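You operate a simulated robot arm through the tools that you are given. There is no shell and no other tool.

The job below is to be done with a simulated robot arm. You get a single attempt, and the scene is never put back.

Task
Bleed the white-dot shock down to the pressure on the card.
Fine: then seal the chuck, dump the hose, shut the dump knob, unscrew the chuck and stand it on its rest.

It is judged by the outcome, as a careful person would: the job done as asked, and still so three seconds after it is handed in. It fails if anything else is knocked over, pushed out of place, dropped, spilled or broken. Lids that push on must go on centred and level and be pressed home; caps that screw on are set level and turned clockwise until they are tight.

Robot
A 7-joint arm with a two-finger parallel gripper, fixed in place. Base frame: the origin is at the foot of the arm, x ahead of it, y to its left, z up. Readings come in mm, degrees, newtons and seconds.
Its first joint turns from -132.0 to 132.0 degrees. Payload 3.91 kg.
Tool frame: the origin (TCP) lies between the finger pads and is the grasp point; the fingertips stand 30 mm ahead of it; z points along the fingers, y is the line along which they close. The gripper opens to 110 mm. The fingers are 20 mm wide and 10 mm thick; the gripper's body (48 by 112 mm) begins 55 mm behind the TCP.
Orientation is told as [roll, pitch, yaw] about the base's x, y, z axes, in that order, counted from this pose: with the fingers straight down and closing along the base's y, the tool's x points along the base's -x, its y along +y and its z along -z.

Tools
- The arm moves only by the tool drive_tool. Its argument "targets" is a list of rows, each an object (a shift or turn left out is 0, a gripper value left out holds the last) with "delta_pos": the shift along the tool's x, y, z in units of 500 mm (1.0 is 500 mm), a list of three; "rot": the turn, a rotation vector about the tool's x, y, z in units of 120 degrees (1.0 is 120 degrees), a list of three. In form: [{"delta_pos": [dx, dy, dz], "rot": [rx, ry, rz]}, ...]. A call has 1 to 20 rows; each row is the pose to reach, as a shift and turn from the pose commanded when the call began, along the tool's axes at that moment. "jaw" is the closure in counts, from 0 (fully open) to 255 (shut), set as the call begins (left out, the last holds). A call with a number of a shift or a turn outside -1 to 1 is refused whole. A row lasts 0.2 s, in which the tool goes at most 50 mm and 8.6 degrees; a call with a longer step from one row to the next is refused whole, and so is a gripper value outside its range. A pose out of reach is approached as far as the arm can. The call stops where the force on the tool passes 40 N (or 10 N more than at its start, if that is more) or the arm is blocked; 0.2 s more then pass. The fingers move at their own pace (about 108 mm/s each) and stop on an object; they squeeze with about 22 N. The grip force told is the motor's: it shows also when the fingers shut on nothing. Time passes only in rows, and 0.2 s behind the last, so rows that repeat a pose let the fingers close. It gives the time, the measured TCP pose, the force on the tool (base axes), the opening and the grip force at its end, in the units of the frame above (readings bear some noise), with the torque about the TCP (base axes, N m) and any sound that the robot's microphone picked up, and new pictures: "views" is both (left out), scene, wrist or none.
- Cameras (640 x 400 px; columns grow to the right, rows downward): "scene" is fixed at [392.1, -484.6, 1530.5]; the picture's right is [0.88, -0.48, 0.00], its down [-0.19, -0.34, -0.92] and it looks along [0.44, 0.81, -0.38] (base axes); focal length 339 px, centre (320, 200). "wrist" rides on the gripper at [72, 17, -103] in the tool frame; the picture's right is [-0.23, 0.97, 0.00], its down [-0.76, -0.18, -0.62] and it looks along [-0.61, -0.14, 0.78] (tool axes); focal length 222 px, centre (320, 200). There is no depth. A picture from a camera that has moved, and an enlarged one, comes with that camera's place and axes in the base frame and with its lens. The place of the scene camera against the robot may be out by one fixed shift of up to 25 mm in any direction.
- inspect(camera, box): a new picture of the part [left, top, right, bottom] of that camera's present view, enlarged. The clock stands still meanwhile.
- finish_job(): hands the job in; it is judged then, once.

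Places have to be worked out from the pictures, the camera data and where the tool is seen. Open the gripper and draw the arm clear of the work before you hand the job in, unless the task says otherwise.

The tools are called after "Call:" as name(argument=value, ...) on one line, values as JSON. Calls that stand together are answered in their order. drive_tool: Moves the arm, as the interface text tells. Its arguments: {"type":"object","properties":{"targets":{"type":"array","items":{"type":"object","properties":{"delta_pos":{"type":"array","items":{"type":"number"}},"rot":{"type":"array","items":{"type":"number"}}}}},"jaw":{"type":"number"},"views":{"type":"string","enum":["both","scene","wrist","none"]}},"required":["targets"]} The other tools are called the same way: inspect (camera, box) takes an enlarged picture of a part of a camera's view; finish_job () hands the job in.

At the start:

```text
clock: 0.0
tcp_pos: [659.3, -27.0, 1369.6]
tool_rot: [0.1, 0.0, 0.0]
ft_force: [0.4, 0.5, 0.9]
wrist_torque: [0.02, 0.01, 0.0]
gripper_width: 110.1
grip_force: 0.1
```

scene: 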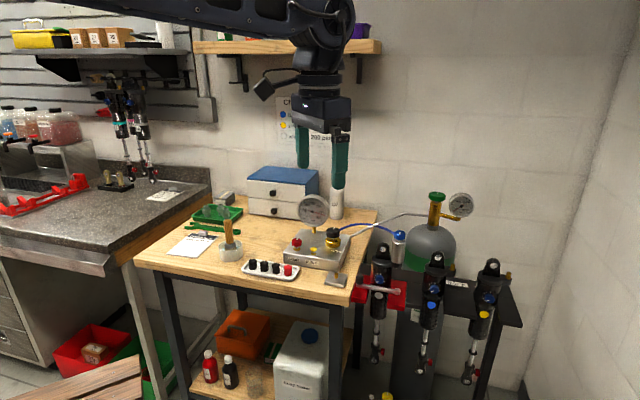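
wrist: 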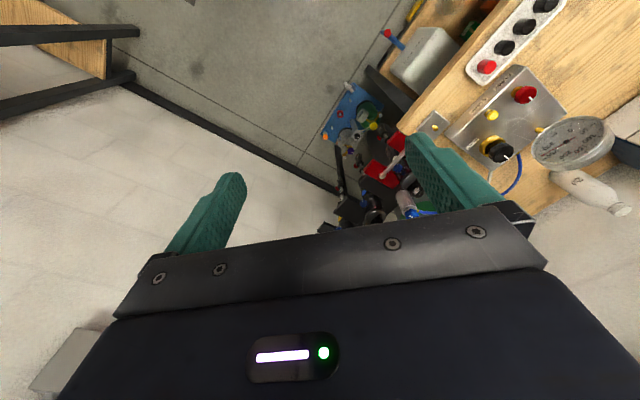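

The scene shows a bench with a gauge/valve box, a row of shocks on a stand at right, and a card on the wall. I'll look closer at each before moving.

Call:
inspect(camera="scene", box=[260, 80, 360, 150])

Call:
inspect(camera="scene", box=[230, 180, 360, 290])

Call:
inspect(camera="scene", box=[340, 180, 530, 300])

Call:
inspect(camera="scene", box=[340, 290, 530, 400])

Call:
inspect(camera="scene", box=[130, 180, 260, 290])

Call:
inspect(camera="wrist", box=[320, 0, 640, 220])

```text
5.71 times, centred on (310, 115) of scene
camera zoom: at [392.1, -484.6, 1530.5], right [0.88, -0.48, 0.0], down [-0.19, -0.34, -0.92], along [0.44, 0.81, -0.38], focal length 1940 px, centre (377, 686)
```

zoom: 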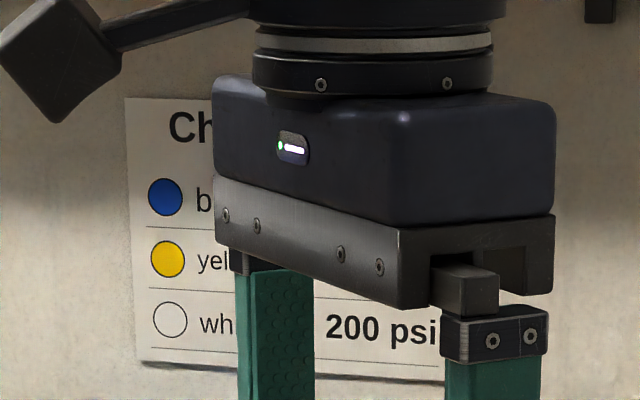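

```text
3.64 times, centred on (295, 235) of scene
camera zoom: at [392.1, -484.6, 1530.5], right [0.88, -0.48, 0.0], down [-0.19, -0.34, -0.92], along [0.44, 0.81, -0.38], focal length 1234 px, centre (411, 73)
```

zoom: 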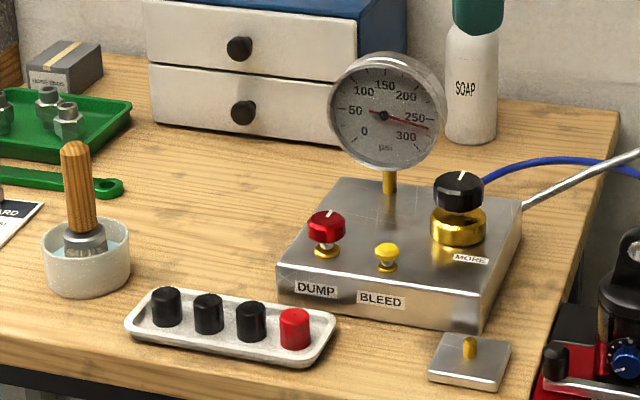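

```text
3.33 times, centred on (435, 240) of scene
camera zoom: at [392.1, -484.6, 1530.5], right [0.88, -0.48, 0.0], down [-0.19, -0.34, -0.92], along [0.44, 0.81, -0.38], focal length 1131 px, centre (-63, 67)
```

zoom: 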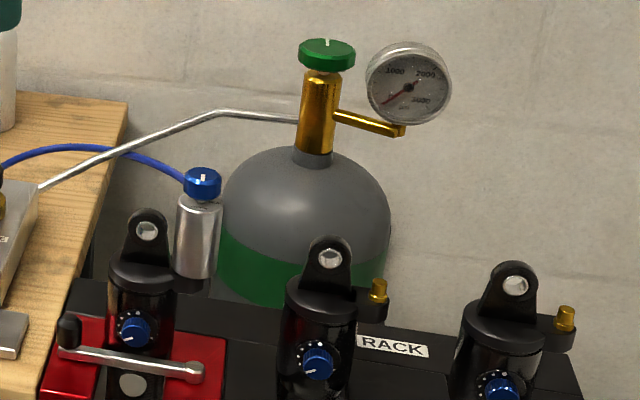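

```text
3.37 times, centred on (435, 345) of scene
camera zoom: at [392.1, -484.6, 1530.5], right [0.88, -0.48, 0.0], down [-0.19, -0.34, -0.92], along [0.44, 0.81, -0.38], focal length 1143 px, centre (-67, -288)
```

zoom: 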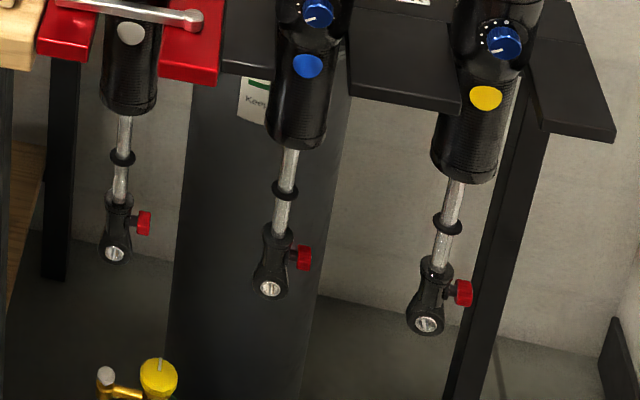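

```text
3.64 times, centred on (195, 235) of scene
camera zoom: at [392.1, -484.6, 1530.5], right [0.88, -0.48, 0.0], down [-0.19, -0.34, -0.92], along [0.44, 0.81, -0.38], focal length 1234 px, centre (774, 73)
```

zoom: 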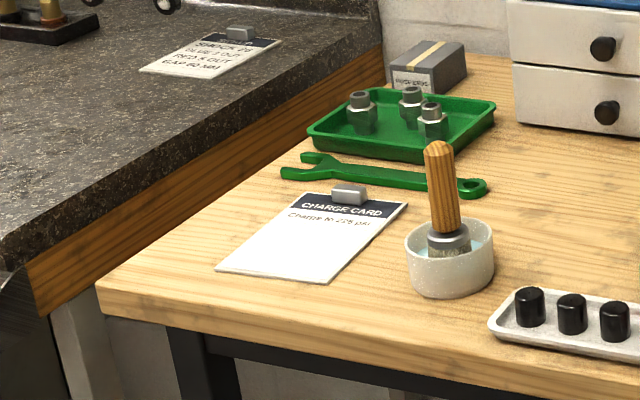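

```text
1.82 times, centred on (480, 110) of wrist
camera zoom: at [586.9, -9.5, 1472.7], right [0.23, 0.97, 0.0], down [0.76, -0.18, 0.62], along [0.61, -0.14, -0.78], focal length 404 px, centre (29, 364)
```

zoom: 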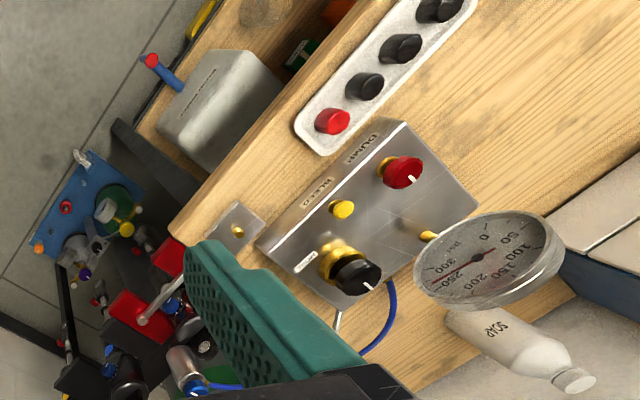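

The wall chart is half hidden by the gripper and there's a "CHARGE CARD" on the bench. I'll read both more closely.

Call:
inspect(camera="scene", box=[165, 225, 225, 262])

Call:
inspect(camera="scene", box=[140, 180, 200, 217])

Call:
inspect(camera="scene", box=[295, 190, 335, 230])

Call:
inspect(camera="scene", box=[340, 220, 420, 310])

Call:
inspect(camera="scene", box=[80, 60, 180, 200])

Call:
inspect(camera="scene", box=[320, 220, 360, 300])

```text
10.67 times, centred on (195, 244) of scene
camera zoom: at [392.1, -484.6, 1530.5], right [0.88, -0.48, 0.0], down [-0.19, -0.34, -0.92], along [0.44, 0.81, -0.38], focal length 3620 px, centre (1653, -264)
```

zoom: 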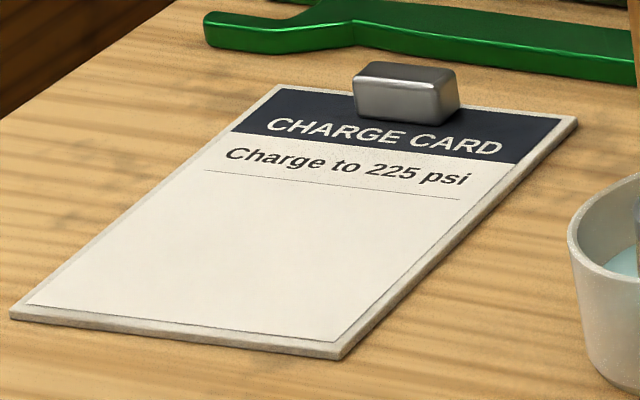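

```text
10.67 times, centred on (170, 198) of scene
camera zoom: at [392.1, -484.6, 1530.5], right [0.88, -0.48, 0.0], down [-0.19, -0.34, -0.92], along [0.44, 0.81, -0.38], focal length 3620 px, centre (1920, 216)
```

zoom: 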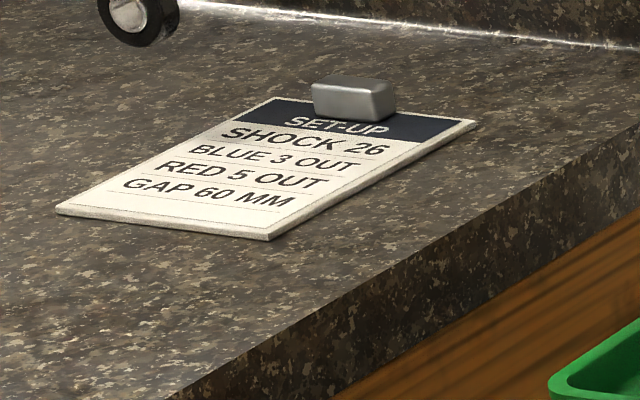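

```text
10.00 times, centred on (315, 210) of scene
camera zoom: at [392.1, -484.6, 1530.5], right [0.88, -0.48, 0.0], down [-0.19, -0.34, -0.92], along [0.44, 0.81, -0.38], focal length 3394 px, centre (370, 100)
```

zoom: 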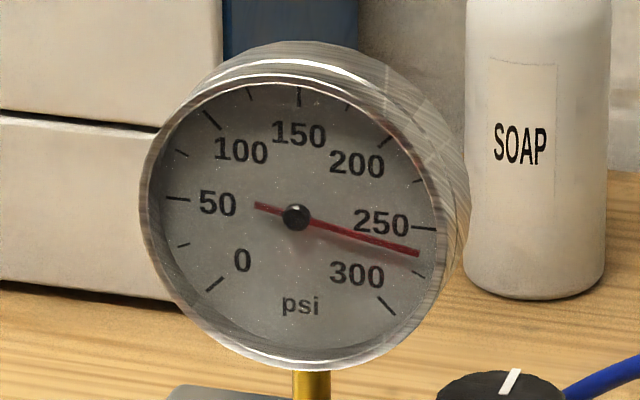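

```text
4.44 times, centred on (380, 265) of scene
camera zoom: at [392.1, -484.6, 1530.5], right [0.88, -0.48, 0.0], down [-0.19, -0.34, -0.92], along [0.44, 0.81, -0.38], focal length 1508 px, centre (53, -89)
```

zoom: 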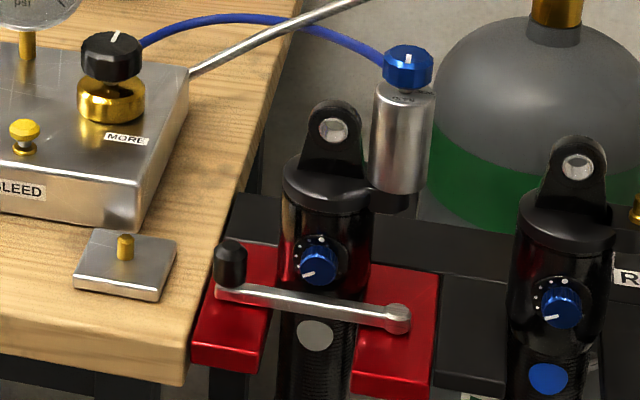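

```text
2.86 times, centred on (130, 130) of scene
camera zoom: at [392.1, -484.6, 1530.5], right [0.88, -0.48, 0.0], down [-0.19, -0.34, -0.92], along [0.44, 0.81, -0.38], focal length 970 px, centre (863, 400)
```

zoom: 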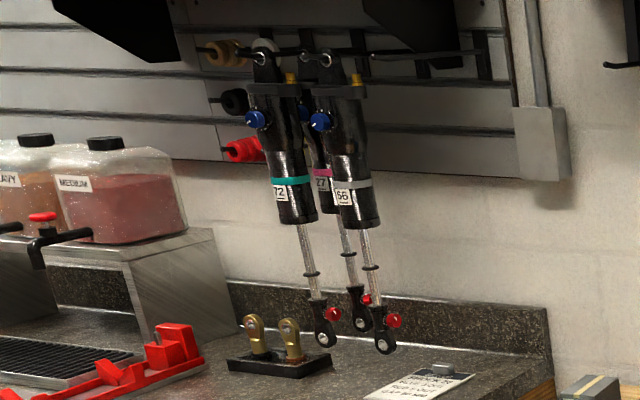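

```text
5.00 times, centred on (340, 260) of scene
camera zoom: at [392.1, -484.6, 1530.5], right [0.88, -0.48, 0.0], down [-0.19, -0.34, -0.92], along [0.44, 0.81, -0.38], focal length 1697 px, centre (220, -100)
```

zoom: 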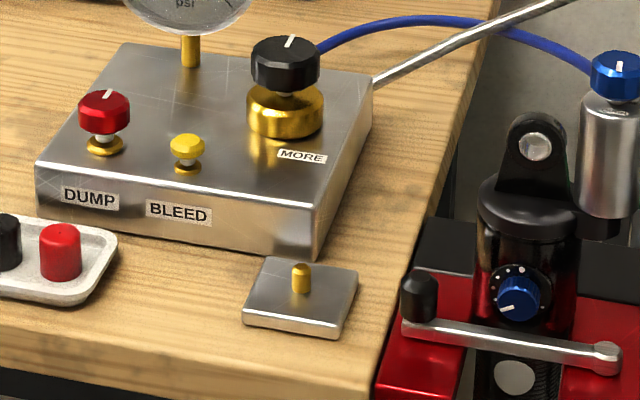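

The gauge reads about 265 psi, the chuck is on the white-dot shock in the red vise, and the bench CHARGE CARD says 225 psi. I'll shift the arm left and slightly forward to uncover the wall chart and get a second wrist view for triangulation.

Call:
drive_tool(targets=[{"delta_pos": [0, 0.08, 0]}, {"delta_pos": [0, 0.16, 0]}, {"delta_pos": [0, 0.24, 0]}, {"delta_pos": [0, 0.3, 0]}], views="both")

```text
clock: 1.0
tcp_pos: [659.4, 125.0, 1370.3]
tool_rot: [0.0, -0.1, 0.0]
ft_force: [-1.0, 0.4, 0.7]
wrist_torque: [-0.01, -0.03, 0.0]
gripper_width: 109.9
grip_force: 0.1
camera wrist: at [586.9, 141.5, 1474.1], right [0.23, 0.97, 0.0], down [0.76, -0.18, 0.62], along [0.61, -0.14, -0.78], focal length 222 px, centre (320, 200)
```

scene: 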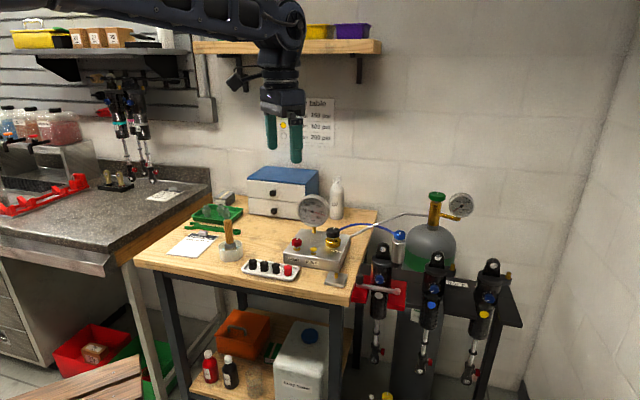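
wrist: 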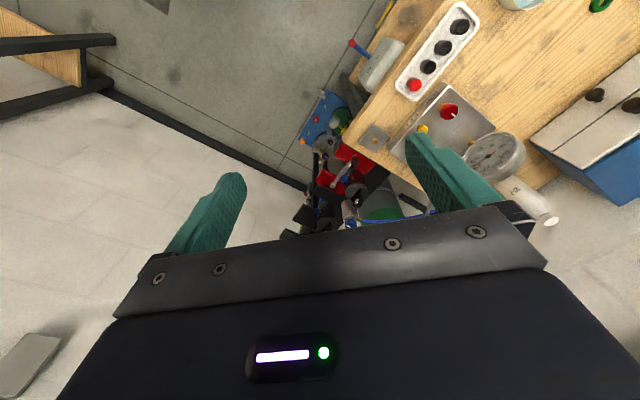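

The arm moved 152 mm left and the wall table is now partly exposed. I'll read it and get precise pixels in the wrist view.

Call:
inspect(camera="scene", box=[270, 90, 345, 155])

Call:
inspect(camera="wrist", box=[380, 60, 540, 160])

Call:
inspect(camera="wrist", box=[290, 120, 450, 220])

```text
6.15 times, centred on (308, 122) of scene
camera zoom: at [392.1, -484.6, 1530.5], right [0.88, -0.48, 0.0], down [-0.19, -0.34, -0.92], along [0.44, 0.81, -0.38], focal length 2089 px, centre (397, 677)
```

zoom: 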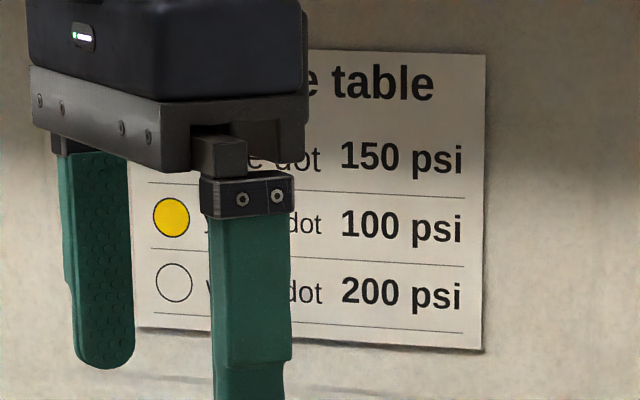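

```text
4.00 times, centred on (460, 110) of wrist
camera zoom: at [586.9, 141.5, 1474.1], right [0.23, 0.97, 0.0], down [0.76, -0.18, 0.62], along [0.61, -0.14, -0.78], focal length 888 px, centre (-240, 560)
```

zoom: 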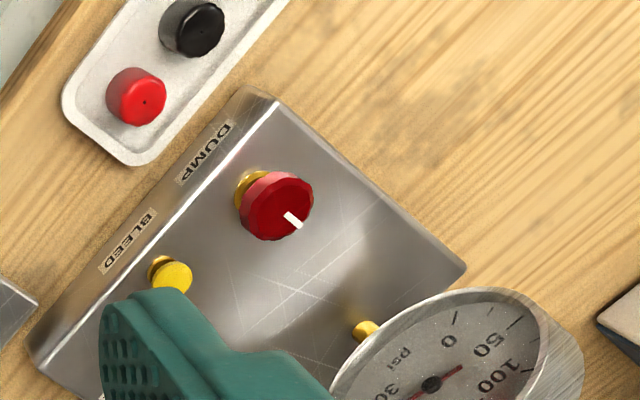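

```text
4.00 times, centred on (370, 170) of wrist
camera zoom: at [586.9, 141.5, 1474.1], right [0.23, 0.97, 0.0], down [0.76, -0.18, 0.62], along [0.61, -0.14, -0.78], focal length 888 px, centre (120, 320)
```

zoom: 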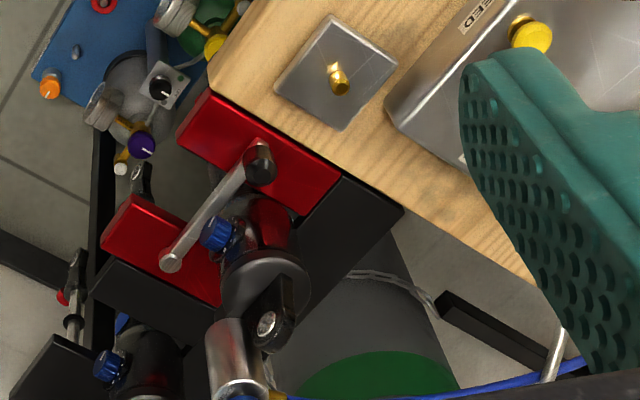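

The card (CHARGE CARD on the bench) says 225 psi; the wall one is titled "…table" (white 200), so 225 is the target. I'll zoom the scene camera hard onto the chuck, rest and box details.

Call:
inspect(camera="scene", box=[385, 225, 417, 270])

Call:
inspect(camera="scene", box=[285, 225, 355, 270])

Call:
inspect(camera="scene", box=[320, 260, 360, 300])

Call:
inspect(camera="scene", box=[425, 185, 480, 225])

```text
8.89 times, centred on (401, 248) of scene
camera zoom: at [392.1, -484.6, 1530.5], right [0.88, -0.48, 0.0], down [-0.19, -0.34, -0.92], along [0.44, 0.81, -0.38], focal length 3017 px, centre (-400, -222)
```

zoom: 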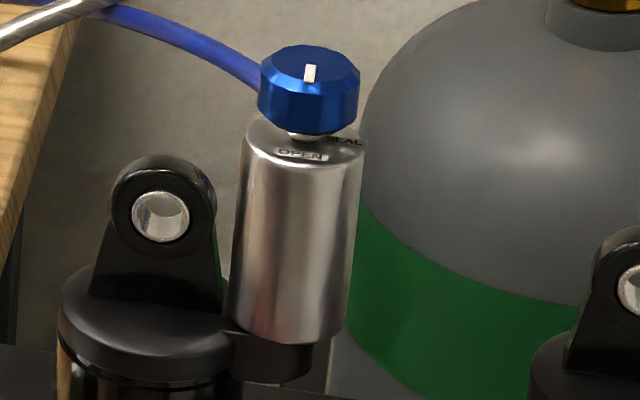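

```text
8.89 times, centred on (320, 248) of scene
camera zoom: at [392.1, -484.6, 1530.5], right [0.88, -0.48, 0.0], down [-0.19, -0.34, -0.92], along [0.44, 0.81, -0.38], focal length 3017 px, centre (320, -222)
```

zoom: 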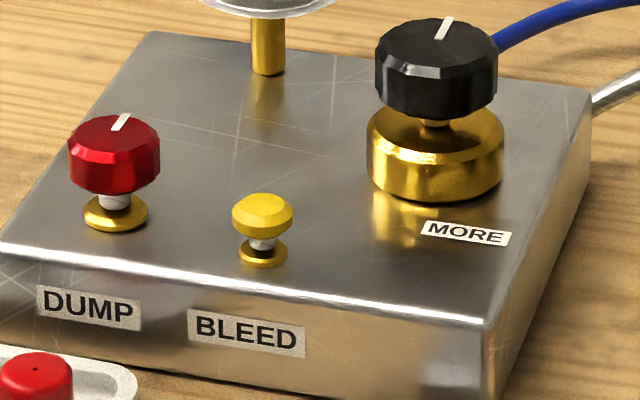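

```text
10.00 times, centred on (340, 280) of scene
camera zoom: at [392.1, -484.6, 1530.5], right [0.88, -0.48, 0.0], down [-0.19, -0.34, -0.92], along [0.44, 0.81, -0.38], focal length 3394 px, centre (120, -600)
```

zoom: 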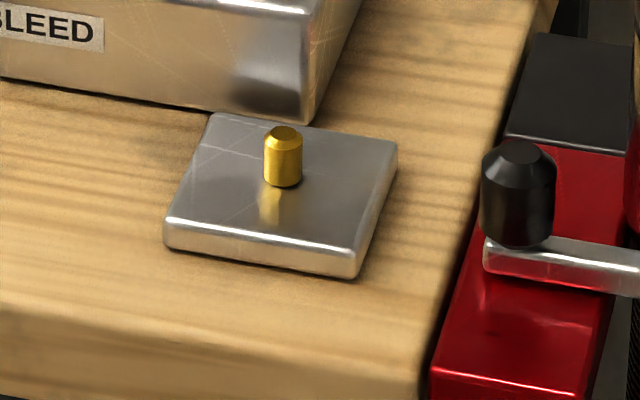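

```text
10.00 times, centred on (452, 205) of scene
camera zoom: at [392.1, -484.6, 1530.5], right [0.88, -0.48, 0.0], down [-0.19, -0.34, -0.92], along [0.44, 0.81, -0.38], focal length 3394 px, centre (-1005, 150)
```

zoom: 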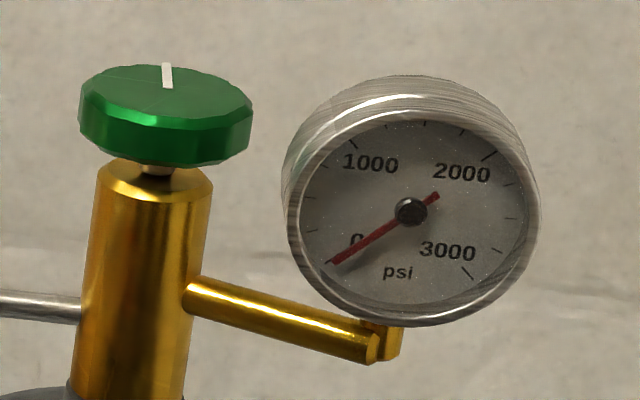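

The chuck's blue knob has its mark at OPEN (front) with SEAL about a quarter turn counter-clockwise from it; the rough triangulation puts the bleed button near (841, 340, 950) and the chuck near (1010, 127, 1045). I'll move the arm to about (880, 150, 1250) for a closer look at the chuck.

Call:
drive_tool(targets=[{"delta_pos": [-0.07, 0.01, 0.04]}, {"delta_pos": [-0.14, 0.02, 0.08]}, {"delta_pos": [-0.22, 0.03, 0.12]}, {"delta_pos": [-0.29, 0.04, 0.16]}, {"delta_pos": [-0.36, 0.05, 0.2]}, {"delta_pos": [-0.44, 0.05, 0.24]}, {"delta_pos": [-0.44, 0.05, 0.24]}], views="both")

```text
clock: 2.6
tcp_pos: [876.1, 149.6, 1249.8]
tool_rot: [0.0, -0.1, 0.0]
ft_force: [-0.8, 0.3, 0.3]
wrist_torque: [-0.02, -0.02, -0.01]
gripper_width: 109.9
grip_force: 0.1
camera wrist: at [804.4, 166.4, 1352.8], right [0.23, 0.97, 0.0], down [0.76, -0.18, 0.62], along [0.61, -0.14, -0.78], focal length 222 px, centre (320, 200)
```

scene: 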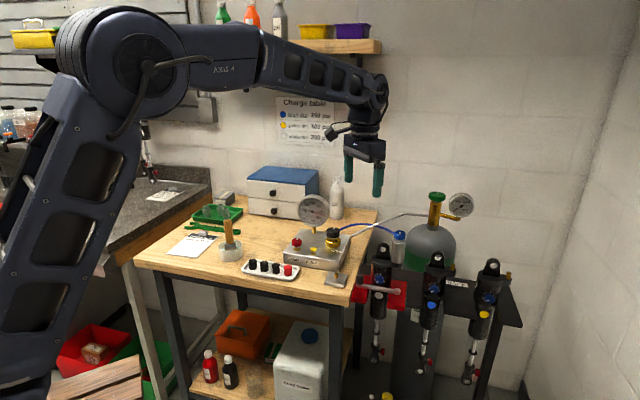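
wrist: 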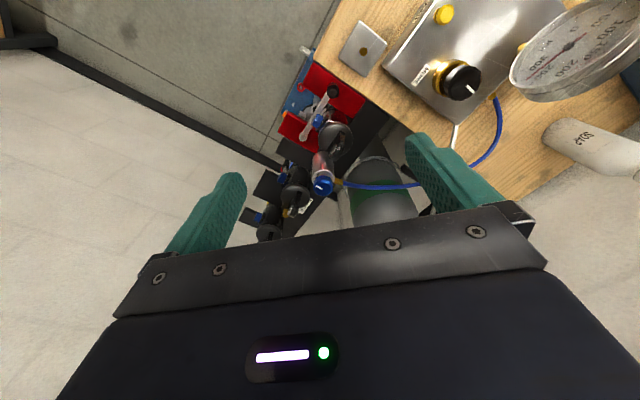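

Good view with everything in frame. I'll zoom on the wrist view for accurate pixel positions.

Call:
inspect(camera="wrist", box=[260, 60, 420, 220])

Call:
inspect(camera="wrist", box=[330, 0, 490, 100])

Call:
inspect(camera="wrist", box=[290, 140, 370, 220])

```text
2.50 times, centred on (340, 140) of wrist
camera zoom: at [804.4, 166.4, 1352.8], right [0.23, 0.97, 0.0], down [0.76, -0.18, 0.62], along [0.61, -0.14, -0.78], focal length 555 px, centre (270, 350)
```

zoom: 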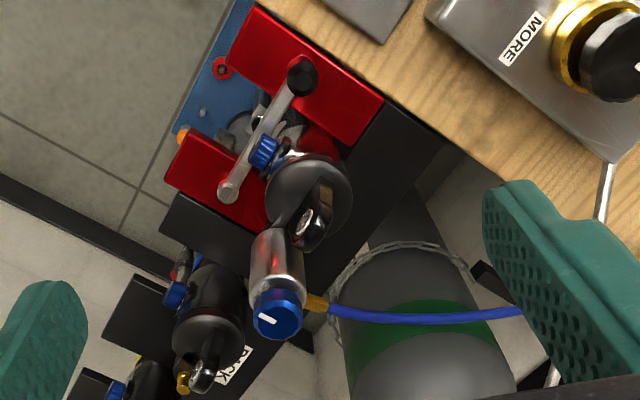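

```text
4.00 times, centred on (410, 50) of wrist
camera zoom: at [804.4, 166.4, 1352.8], right [0.23, 0.97, 0.0], down [0.76, -0.18, 0.62], along [0.61, -0.14, -0.78], focal length 888 px, centre (-40, 800)
```

zoom: 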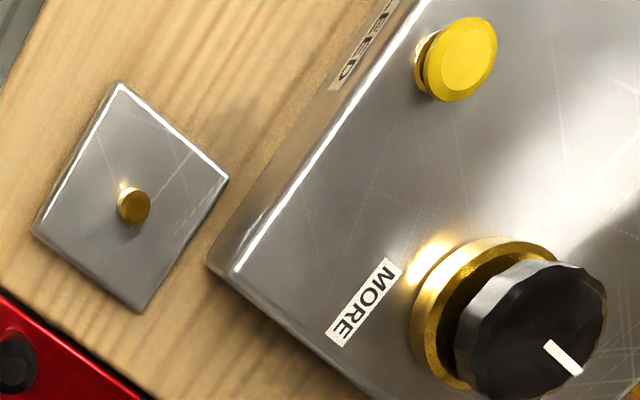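

```text
5.00 times, centred on (330, 180) of wrist
camera zoom: at [804.4, 166.4, 1352.8], right [0.23, 0.97, 0.0], down [0.76, -0.18, 0.62], along [0.61, -0.14, -0.78], focal length 1111 px, centre (270, 300)
```

zoom: 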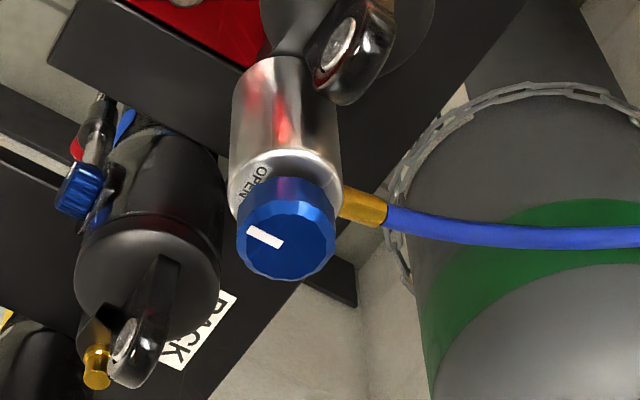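

Better data: chuck knob is near (1005, 125, 1060), close to the reach limit. I'll move forward to about (950, 120, 1200), still well above everything, to refine the position and test reach.

Call:
drive_tool(targets=[{"delta_pos": [-0.06, -0.03, 0.04]}, {"delta_pos": [-0.12, -0.06, 0.08]}, {"delta_pos": [-0.15, -0.06, 0.1]}, {"delta_pos": [-0.15, -0.06, 0.1]}], views="both")

Call:
inspect(camera="wrist", box=[240, 60, 400, 220])

Call:
inspect(camera="scene", box=[340, 120, 440, 300])

```text
clock: 3.6
tcp_pos: [953.3, 117.4, 1198.9]
tool_rot: [0.0, 0.1, 0.0]
ft_force: [0.8, 0.7, -0.7]
wrist_torque: [0.05, 0.01, 0.05]
gripper_width: 110.0
grip_force: 0.0
camera wrist: at [881.4, 134.7, 1303.5], right [0.23, 0.97, 0.0], down [0.76, -0.18, 0.62], along [0.61, -0.14, -0.78], focal length 222 px, centre (320, 200)
```

scene: 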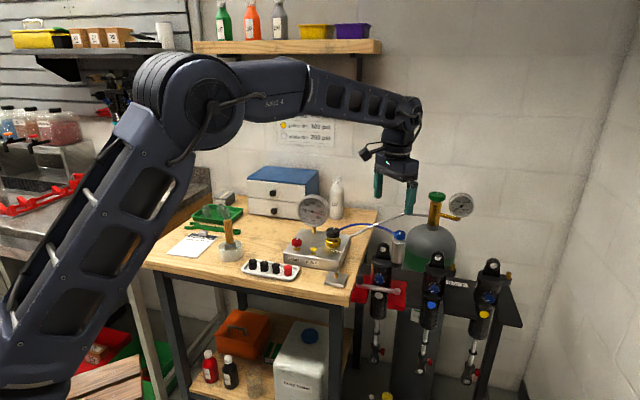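
wrist: 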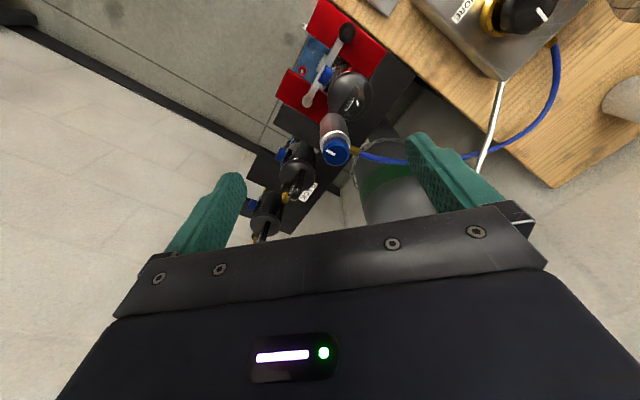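

```text
2.50 times, centred on (320, 140) of wrist
camera zoom: at [881.4, 134.7, 1303.5], right [0.23, 0.97, 0.0], down [0.76, -0.18, 0.62], along [0.61, -0.14, -0.78], focal length 555 px, centre (320, 350)
```

zoom: 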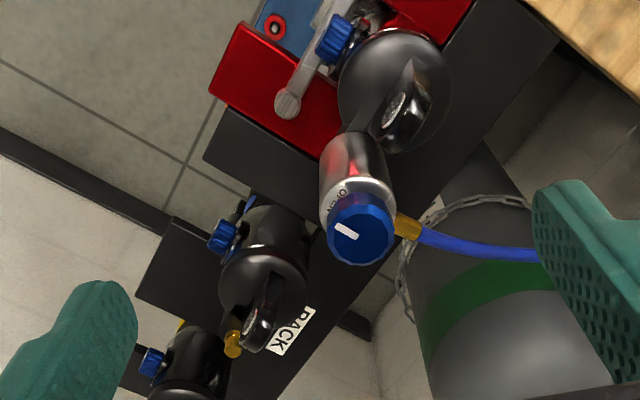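

```text
2.22 times, centred on (390, 210) of scene
camera zoom: at [392.1, -484.6, 1530.5], right [0.88, -0.48, 0.0], down [-0.19, -0.34, -0.92], along [0.44, 0.81, -0.38], focal length 754 px, centre (164, 178)
```

zoom: 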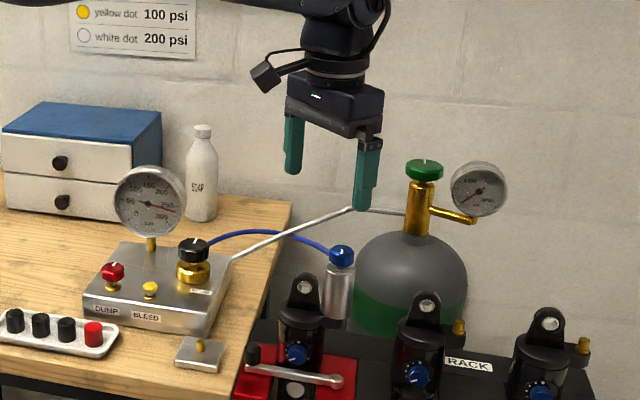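

Using the finger tips to calibrate the scene camera (~13 mm right and down shift), I get: chuck knob top (997,126,1073), bleed button top (836,336,957), dump knob top (799,382,976), rest post top (855,227,925); the bench is turned ~39°. I'll go above the box with yaw 39° so the gripper stays square to the box and one open finger can press BLEED while the gauge stays visible.

Call:
drive_tool(targets=[{"delta_pos": [0.044, 0.076, 0.0], "rot": [0, 0, -0.046]}, {"delta_pos": [0.089, 0.152, 0.0], "rot": [0, 0, -0.093]}, {"delta_pos": [0.133, 0.228, 0.02], "rot": [0, 0, -0.139]}, {"delta_pos": [0.177, 0.304, 0.04], "rot": [0, 0, -0.186]}, {"delta_pos": [0.221, 0.38, 0.06], "rot": [0, 0, -0.232]}, {"delta_pos": [0.266, 0.456, 0.08], "rot": [0, 0, -0.279]}, {"delta_pos": [0.31, 0.532, 0.098], "rot": [0, 0, -0.325]}, {"delta_pos": [0.31, 0.532, 0.098], "rot": [0, 0, -0.325]}], views="both")

Call:
inspect(camera="wrist", box=[160, 20, 480, 220])

Call:
inspect(camera="scene", box=[270, 140, 370, 290])

```text
clock: 5.4
tcp_pos: [800.2, 384.7, 1148.3]
tool_rot: [0.1, 0.0, 39.0]
ft_force: [-0.2, -0.5, 0.3]
wrist_torque: [0.0, 0.03, -0.02]
gripper_width: 109.9
grip_force: 0.1
camera wrist: at [733.0, 352.3, 1253.5], right [-0.44, 0.9, 0.0], down [0.7, 0.34, 0.62], along [0.56, 0.27, -0.78], focal length 222 px, centre (320, 200)
```

scene: 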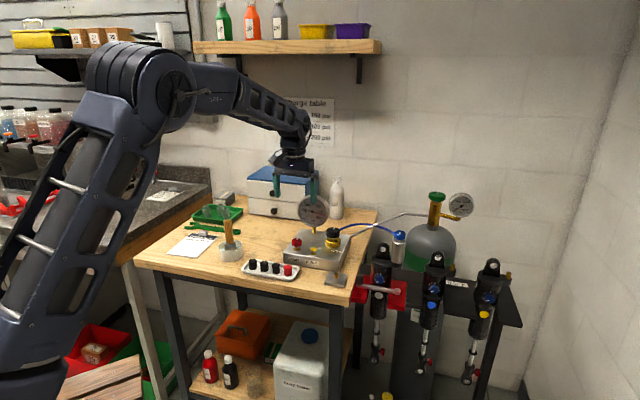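
wrist: 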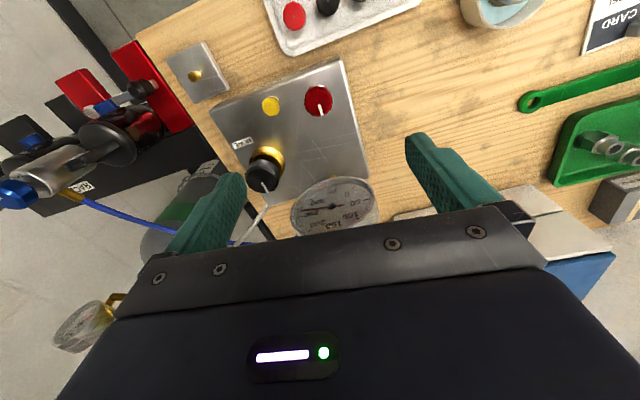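

```text
2.00 times, centred on (320, 120) of wrist
camera zoom: at [733.0, 352.3, 1253.5], right [-0.44, 0.9, 0.0], down [0.7, 0.34, 0.62], along [0.56, 0.27, -0.78], focal length 444 px, centre (320, 360)
```

zoom: 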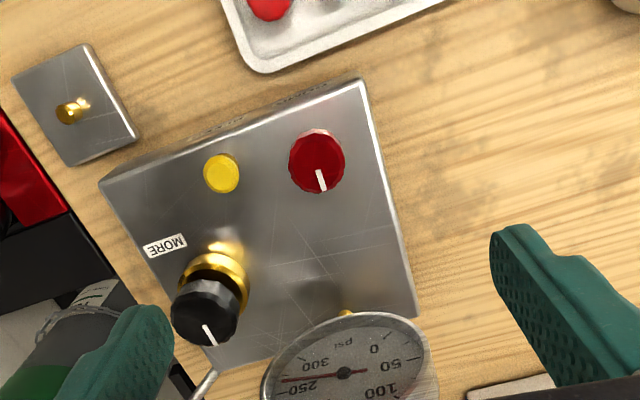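

```text
2.67 times, centred on (320, 215) of scene
camera zoom: at [392.1, -484.6, 1530.5], right [0.88, -0.48, 0.0], down [-0.19, -0.34, -0.92], along [0.44, 0.81, -0.38], focal length 905 px, centre (320, 160)
```

zoom: 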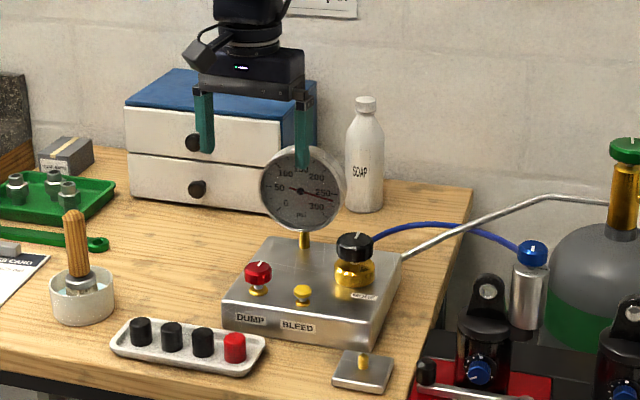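

The box is right below; the bleed button resolves to (836,334,957) and the dump knob to (799,382,976). With the gripper open, I'll lower so the -y finger hovers ~13 mm over the BLEED button and check alignment.

Call:
drive_tool(targets=[{"delta_pos": [0.008, -0.004, 0.08]}, {"delta_pos": [0.008, -0.004, 0.16]}, {"delta_pos": [0.008, -0.004, 0.24]}, {"delta_pos": [0.008, -0.004, 0.295]}, {"delta_pos": [0.008, -0.004, 0.295]}], views="both")

Call:
inspect(camera="scene", box=[275, 190, 355, 280])

Call:
inspect(camera="wrist", box=[140, 60, 460, 280])

```text
clock: 6.6
tcp_pos: [798.6, 378.5, 1001.4]
tool_rot: [0.0, 0.0, 39.0]
ft_force: [-0.4, 0.2, 0.4]
wrist_torque: [0.0, 0.02, 0.02]
gripper_width: 110.0
grip_force: 0.1
camera wrist: at [731.8, 347.5, 1105.3], right [-0.44, 0.9, 0.0], down [0.7, 0.34, 0.62], along [0.56, 0.27, -0.78], focal length 222 px, centre (320, 200)
```

scene: 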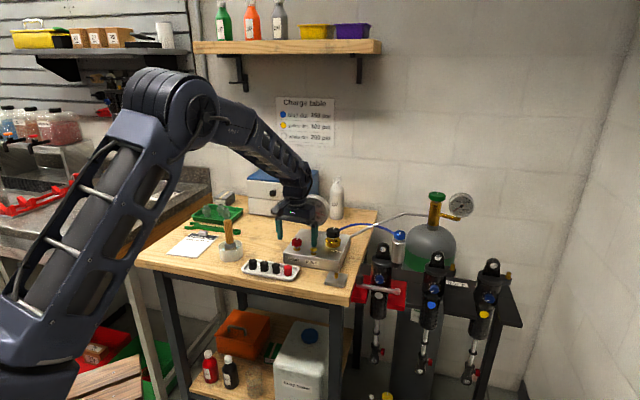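
wrist: 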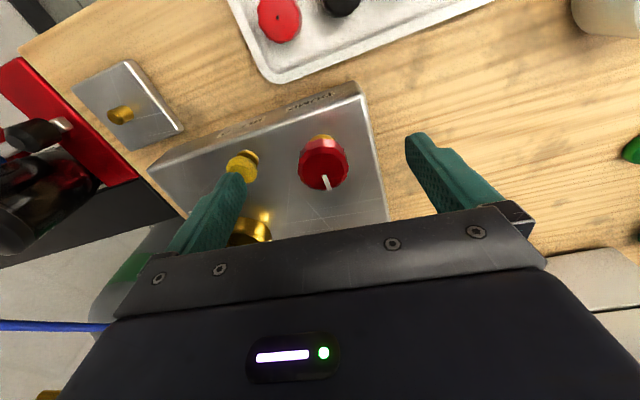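

```text
4.44 times, centred on (315, 235) of scene
camera zoom: at [392.1, -484.6, 1530.5], right [0.88, -0.48, 0.0], down [-0.19, -0.34, -0.92], along [0.44, 0.81, -0.38], focal length 1508 px, centre (342, 44)
```

zoom: 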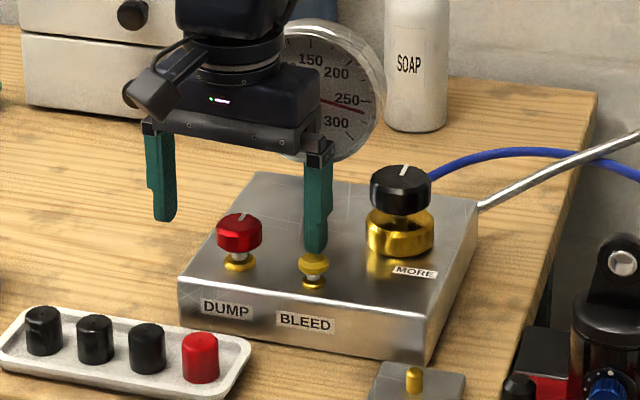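

```text
1.82 times, centred on (300, 170) of wrist
camera zoom: at [731.8, 347.5, 1105.3], right [-0.44, 0.9, 0.0], down [0.7, 0.34, 0.62], along [0.56, 0.27, -0.78], focal length 404 px, centre (356, 254)
```

zoom: 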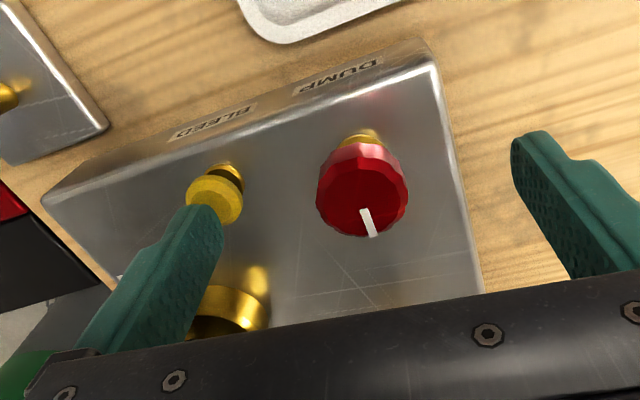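

Alignment is right: the finger tip sits directly over BLEED with ~14 mm gap, and the gauge's right half stays visible (~265 psi). I'll do a short light press (14 mm down, then straight back up) and read the gauge.

Call:
drive_tool(targets=[{"delta_pos": [0, 0, 0.014]}, {"delta_pos": [0, 0, 0.029]}, {"delta_pos": [0, 0, 0.01]}], views="none")

Call:
inspect(camera="scene", box=[295, 190, 335, 230])

```text
clock: 7.4
tcp_pos: [796.1, 379.9, 997.5]
tool_rot: [-0.1, 0.0, 38.9]
ft_force: [0.4, -0.2, 0.0]
wrist_torque: [-0.01, 0.02, 0.01]
gripper_width: 110.1
grip_force: 0.1
```

```text
10.00 times, centred on (315, 210) of scene
camera zoom: at [392.1, -484.6, 1530.5], right [0.88, -0.48, 0.0], down [-0.19, -0.34, -0.92], along [0.44, 0.81, -0.38], focal length 3394 px, centre (370, 100)
```

zoom: 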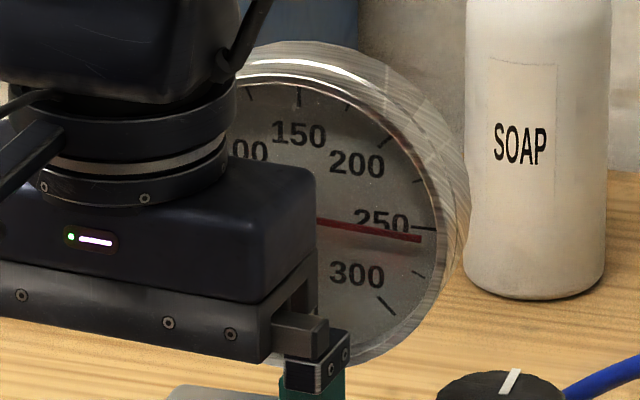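

The needle dropped from ~264 to ~256 psi, so the short press bleeds about 8 psi. I'll repeat the same pulse.

Call:
drive_tool(targets=[{"delta_pos": [0, 0, 0.004]}, {"delta_pos": [0, 0, 0.019]}, {"delta_pos": [0, 0, 0.0]}], views="none")

Call:
inspect(camera="scene", box=[295, 190, 335, 230])

```text
clock: 8.2
tcp_pos: [797.8, 379.0, 997.1]
tool_rot: [0.0, -0.1, 39.0]
ft_force: [0.0, 0.5, 0.1]
wrist_torque: [0.0, 0.02, 0.0]
gripper_width: 110.1
grip_force: 0.1
```

```text
10.00 times, centred on (315, 210) of scene
camera zoom: at [392.1, -484.6, 1530.5], right [0.88, -0.48, 0.0], down [-0.19, -0.34, -0.92], along [0.44, 0.81, -0.38], focal length 3394 px, centre (370, 100)
```

zoom: 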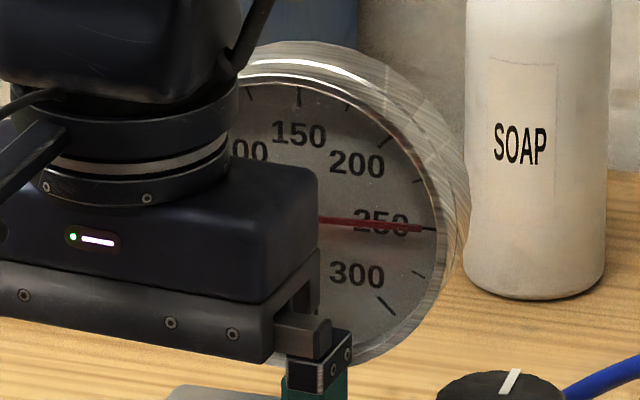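

Now right about 250 psi. I'll do a slightly longer pulse (two rows at depth).

Call:
drive_tool(targets=[{"delta_pos": [0, 0, 0.004]}, {"delta_pos": [0, 0, 0.019]}, {"delta_pos": [0, 0, 0.019]}, {"delta_pos": [0, 0, 0.0]}, {"delta_pos": [0, 0, 0.0]}], views="none")

Call:
inspect(camera="scene", box=[295, 190, 335, 230])

```text
clock: 9.4
tcp_pos: [796.7, 379.7, 997.6]
tool_rot: [0.0, 0.0, 38.9]
ft_force: [0.1, 0.4, 0.1]
wrist_torque: [-0.02, 0.0, -0.04]
gripper_width: 109.9
grip_force: 0.0
```

```text
10.00 times, centred on (315, 210) of scene
camera zoom: at [392.1, -484.6, 1530.5], right [0.88, -0.48, 0.0], down [-0.19, -0.34, -0.92], along [0.44, 0.81, -0.38], focal length 3394 px, centre (370, 100)
```

zoom: 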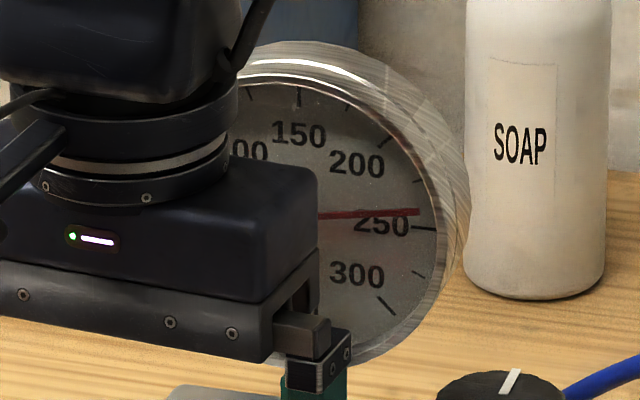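

Parallax-corrected (comparing needle slope with tick directions about the dial centre) it's now ≈239 psi; target 225 corresponds to a needle slope of about 15° up. One more two-row pulse, with some settling time.

Call:
drive_tool(targets=[{"delta_pos": [0, 0, 0.004]}, {"delta_pos": [0, 0, 0.019]}, {"delta_pos": [0, 0, 0.0]}, {"delta_pos": [0, 0, 0.0]}, {"delta_pos": [0, 0, 0.0]}, {"delta_pos": [0, 0, 0.0]}], views="none")

Call:
inspect(camera="scene", box=[295, 190, 335, 230])

```text
clock: 10.8
tcp_pos: [797.2, 379.2, 995.8]
tool_rot: [0.1, 0.0, 39.0]
ft_force: [0.5, 0.4, 0.9]
wrist_torque: [0.03, -0.03, -0.01]
gripper_width: 110.0
grip_force: 0.0
```

```text
10.00 times, centred on (315, 210) of scene
camera zoom: at [392.1, -484.6, 1530.5], right [0.88, -0.48, 0.0], down [-0.19, -0.34, -0.92], along [0.44, 0.81, -0.38], focal length 3394 px, centre (370, 100)
```

zoom: 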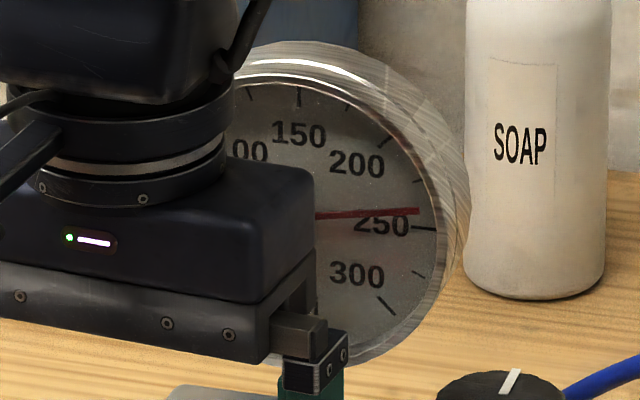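

No change this time (the one-row press barely reached). I'll use the two-row press again.

Call:
drive_tool(targets=[{"delta_pos": [0, 0, 0.004]}, {"delta_pos": [0, 0, 0.019]}, {"delta_pos": [0, 0, 0.019]}, {"delta_pos": [0, 0, 0.0]}, {"delta_pos": [0, 0, 0.0]}, {"delta_pos": [0, 0, 0.0]}], views="none")

Call:
inspect(camera="scene", box=[295, 190, 335, 230])

```text
clock: 12.2
tcp_pos: [797.3, 378.6, 997.5]
tool_rot: [0.0, -0.1, 38.9]
ft_force: [0.3, 1.0, -0.2]
wrist_torque: [-0.02, 0.0, 0.02]
gripper_width: 110.1
grip_force: 0.1
```

```text
10.00 times, centred on (315, 210) of scene
camera zoom: at [392.1, -484.6, 1530.5], right [0.88, -0.48, 0.0], down [-0.19, -0.34, -0.92], along [0.44, 0.81, -0.38], focal length 3394 px, centre (370, 100)
```

zoom: 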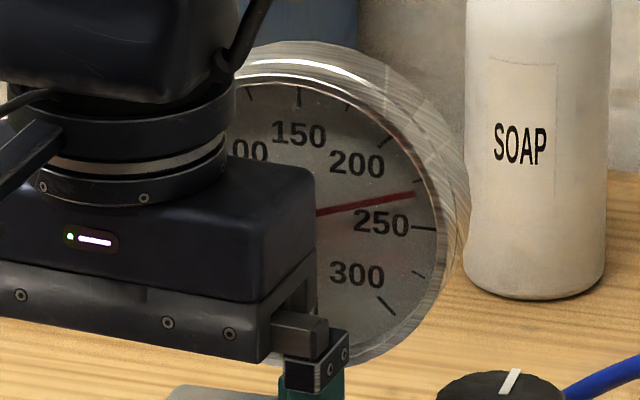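

Slope now ≈ -11°, i.e. ~229–230 psi. I'll zoom more tightly for an accurate reading before the last small bleed.

Call:
inspect(camera="scene", box=[314, 196, 332, 224])

Call:
inspect(camera="scene", box=[308, 194, 334, 212])

```text
14.29 times, centred on (323, 210) of scene
camera zoom: at [392.1, -484.6, 1530.5], right [0.88, -0.48, 0.0], down [-0.19, -0.34, -0.92], along [0.44, 0.81, -0.38], focal length 4849 px, centre (277, 57)
```

zoom: 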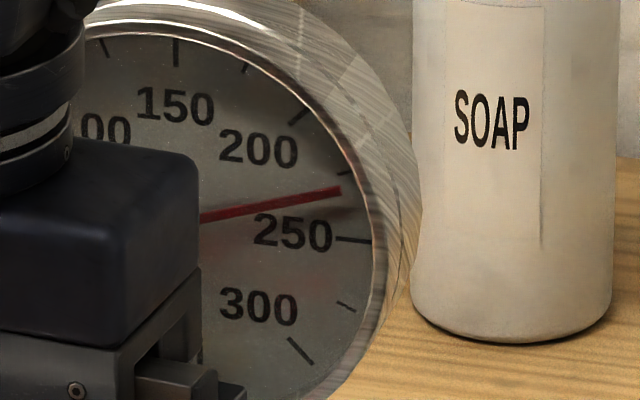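

```text
16.00 times, centred on (321, 203) of scene
camera zoom: at [392.1, -484.6, 1530.5], right [0.88, -0.48, 0.0], down [-0.19, -0.34, -0.92], along [0.44, 0.81, -0.38], focal length 5431 px, centre (304, 152)
```

zoom: 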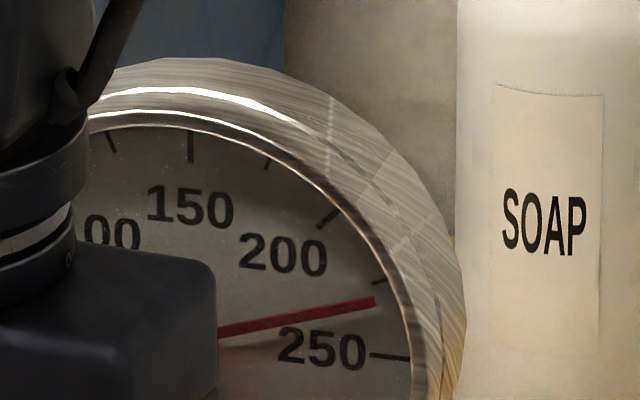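

Reading works out at ≈229 psi. A single one-row press (gave 0–7 psi before) should bring it to about 225.

Call:
drive_tool(targets=[{"delta_pos": [0, 0, 0.006]}, {"delta_pos": [0, 0, 0.019]}, {"delta_pos": [0, 0, 0.0]}, {"delta_pos": [0, 0, 0.0]}, {"delta_pos": [0, 0, 0.0]}], views="none")

Call:
inspect(camera="scene", box=[308, 194, 334, 212])

```text
clock: 13.4
tcp_pos: [797.2, 379.9, 997.4]
tool_rot: [-0.1, 0.0, 39.0]
ft_force: [-0.5, 0.2, -1.1]
wrist_torque: [0.03, -0.01, -0.01]
gripper_width: 109.9
grip_force: 0.1
```

```text
16.00 times, centred on (321, 203) of scene
camera zoom: at [392.1, -484.6, 1530.5], right [0.88, -0.48, 0.0], down [-0.19, -0.34, -0.92], along [0.44, 0.81, -0.38], focal length 5431 px, centre (304, 152)
```

zoom: 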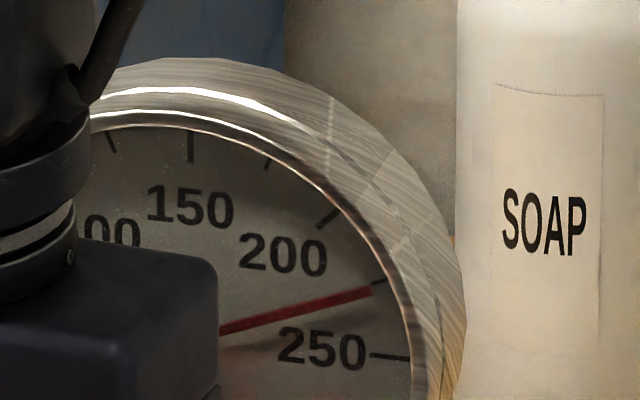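

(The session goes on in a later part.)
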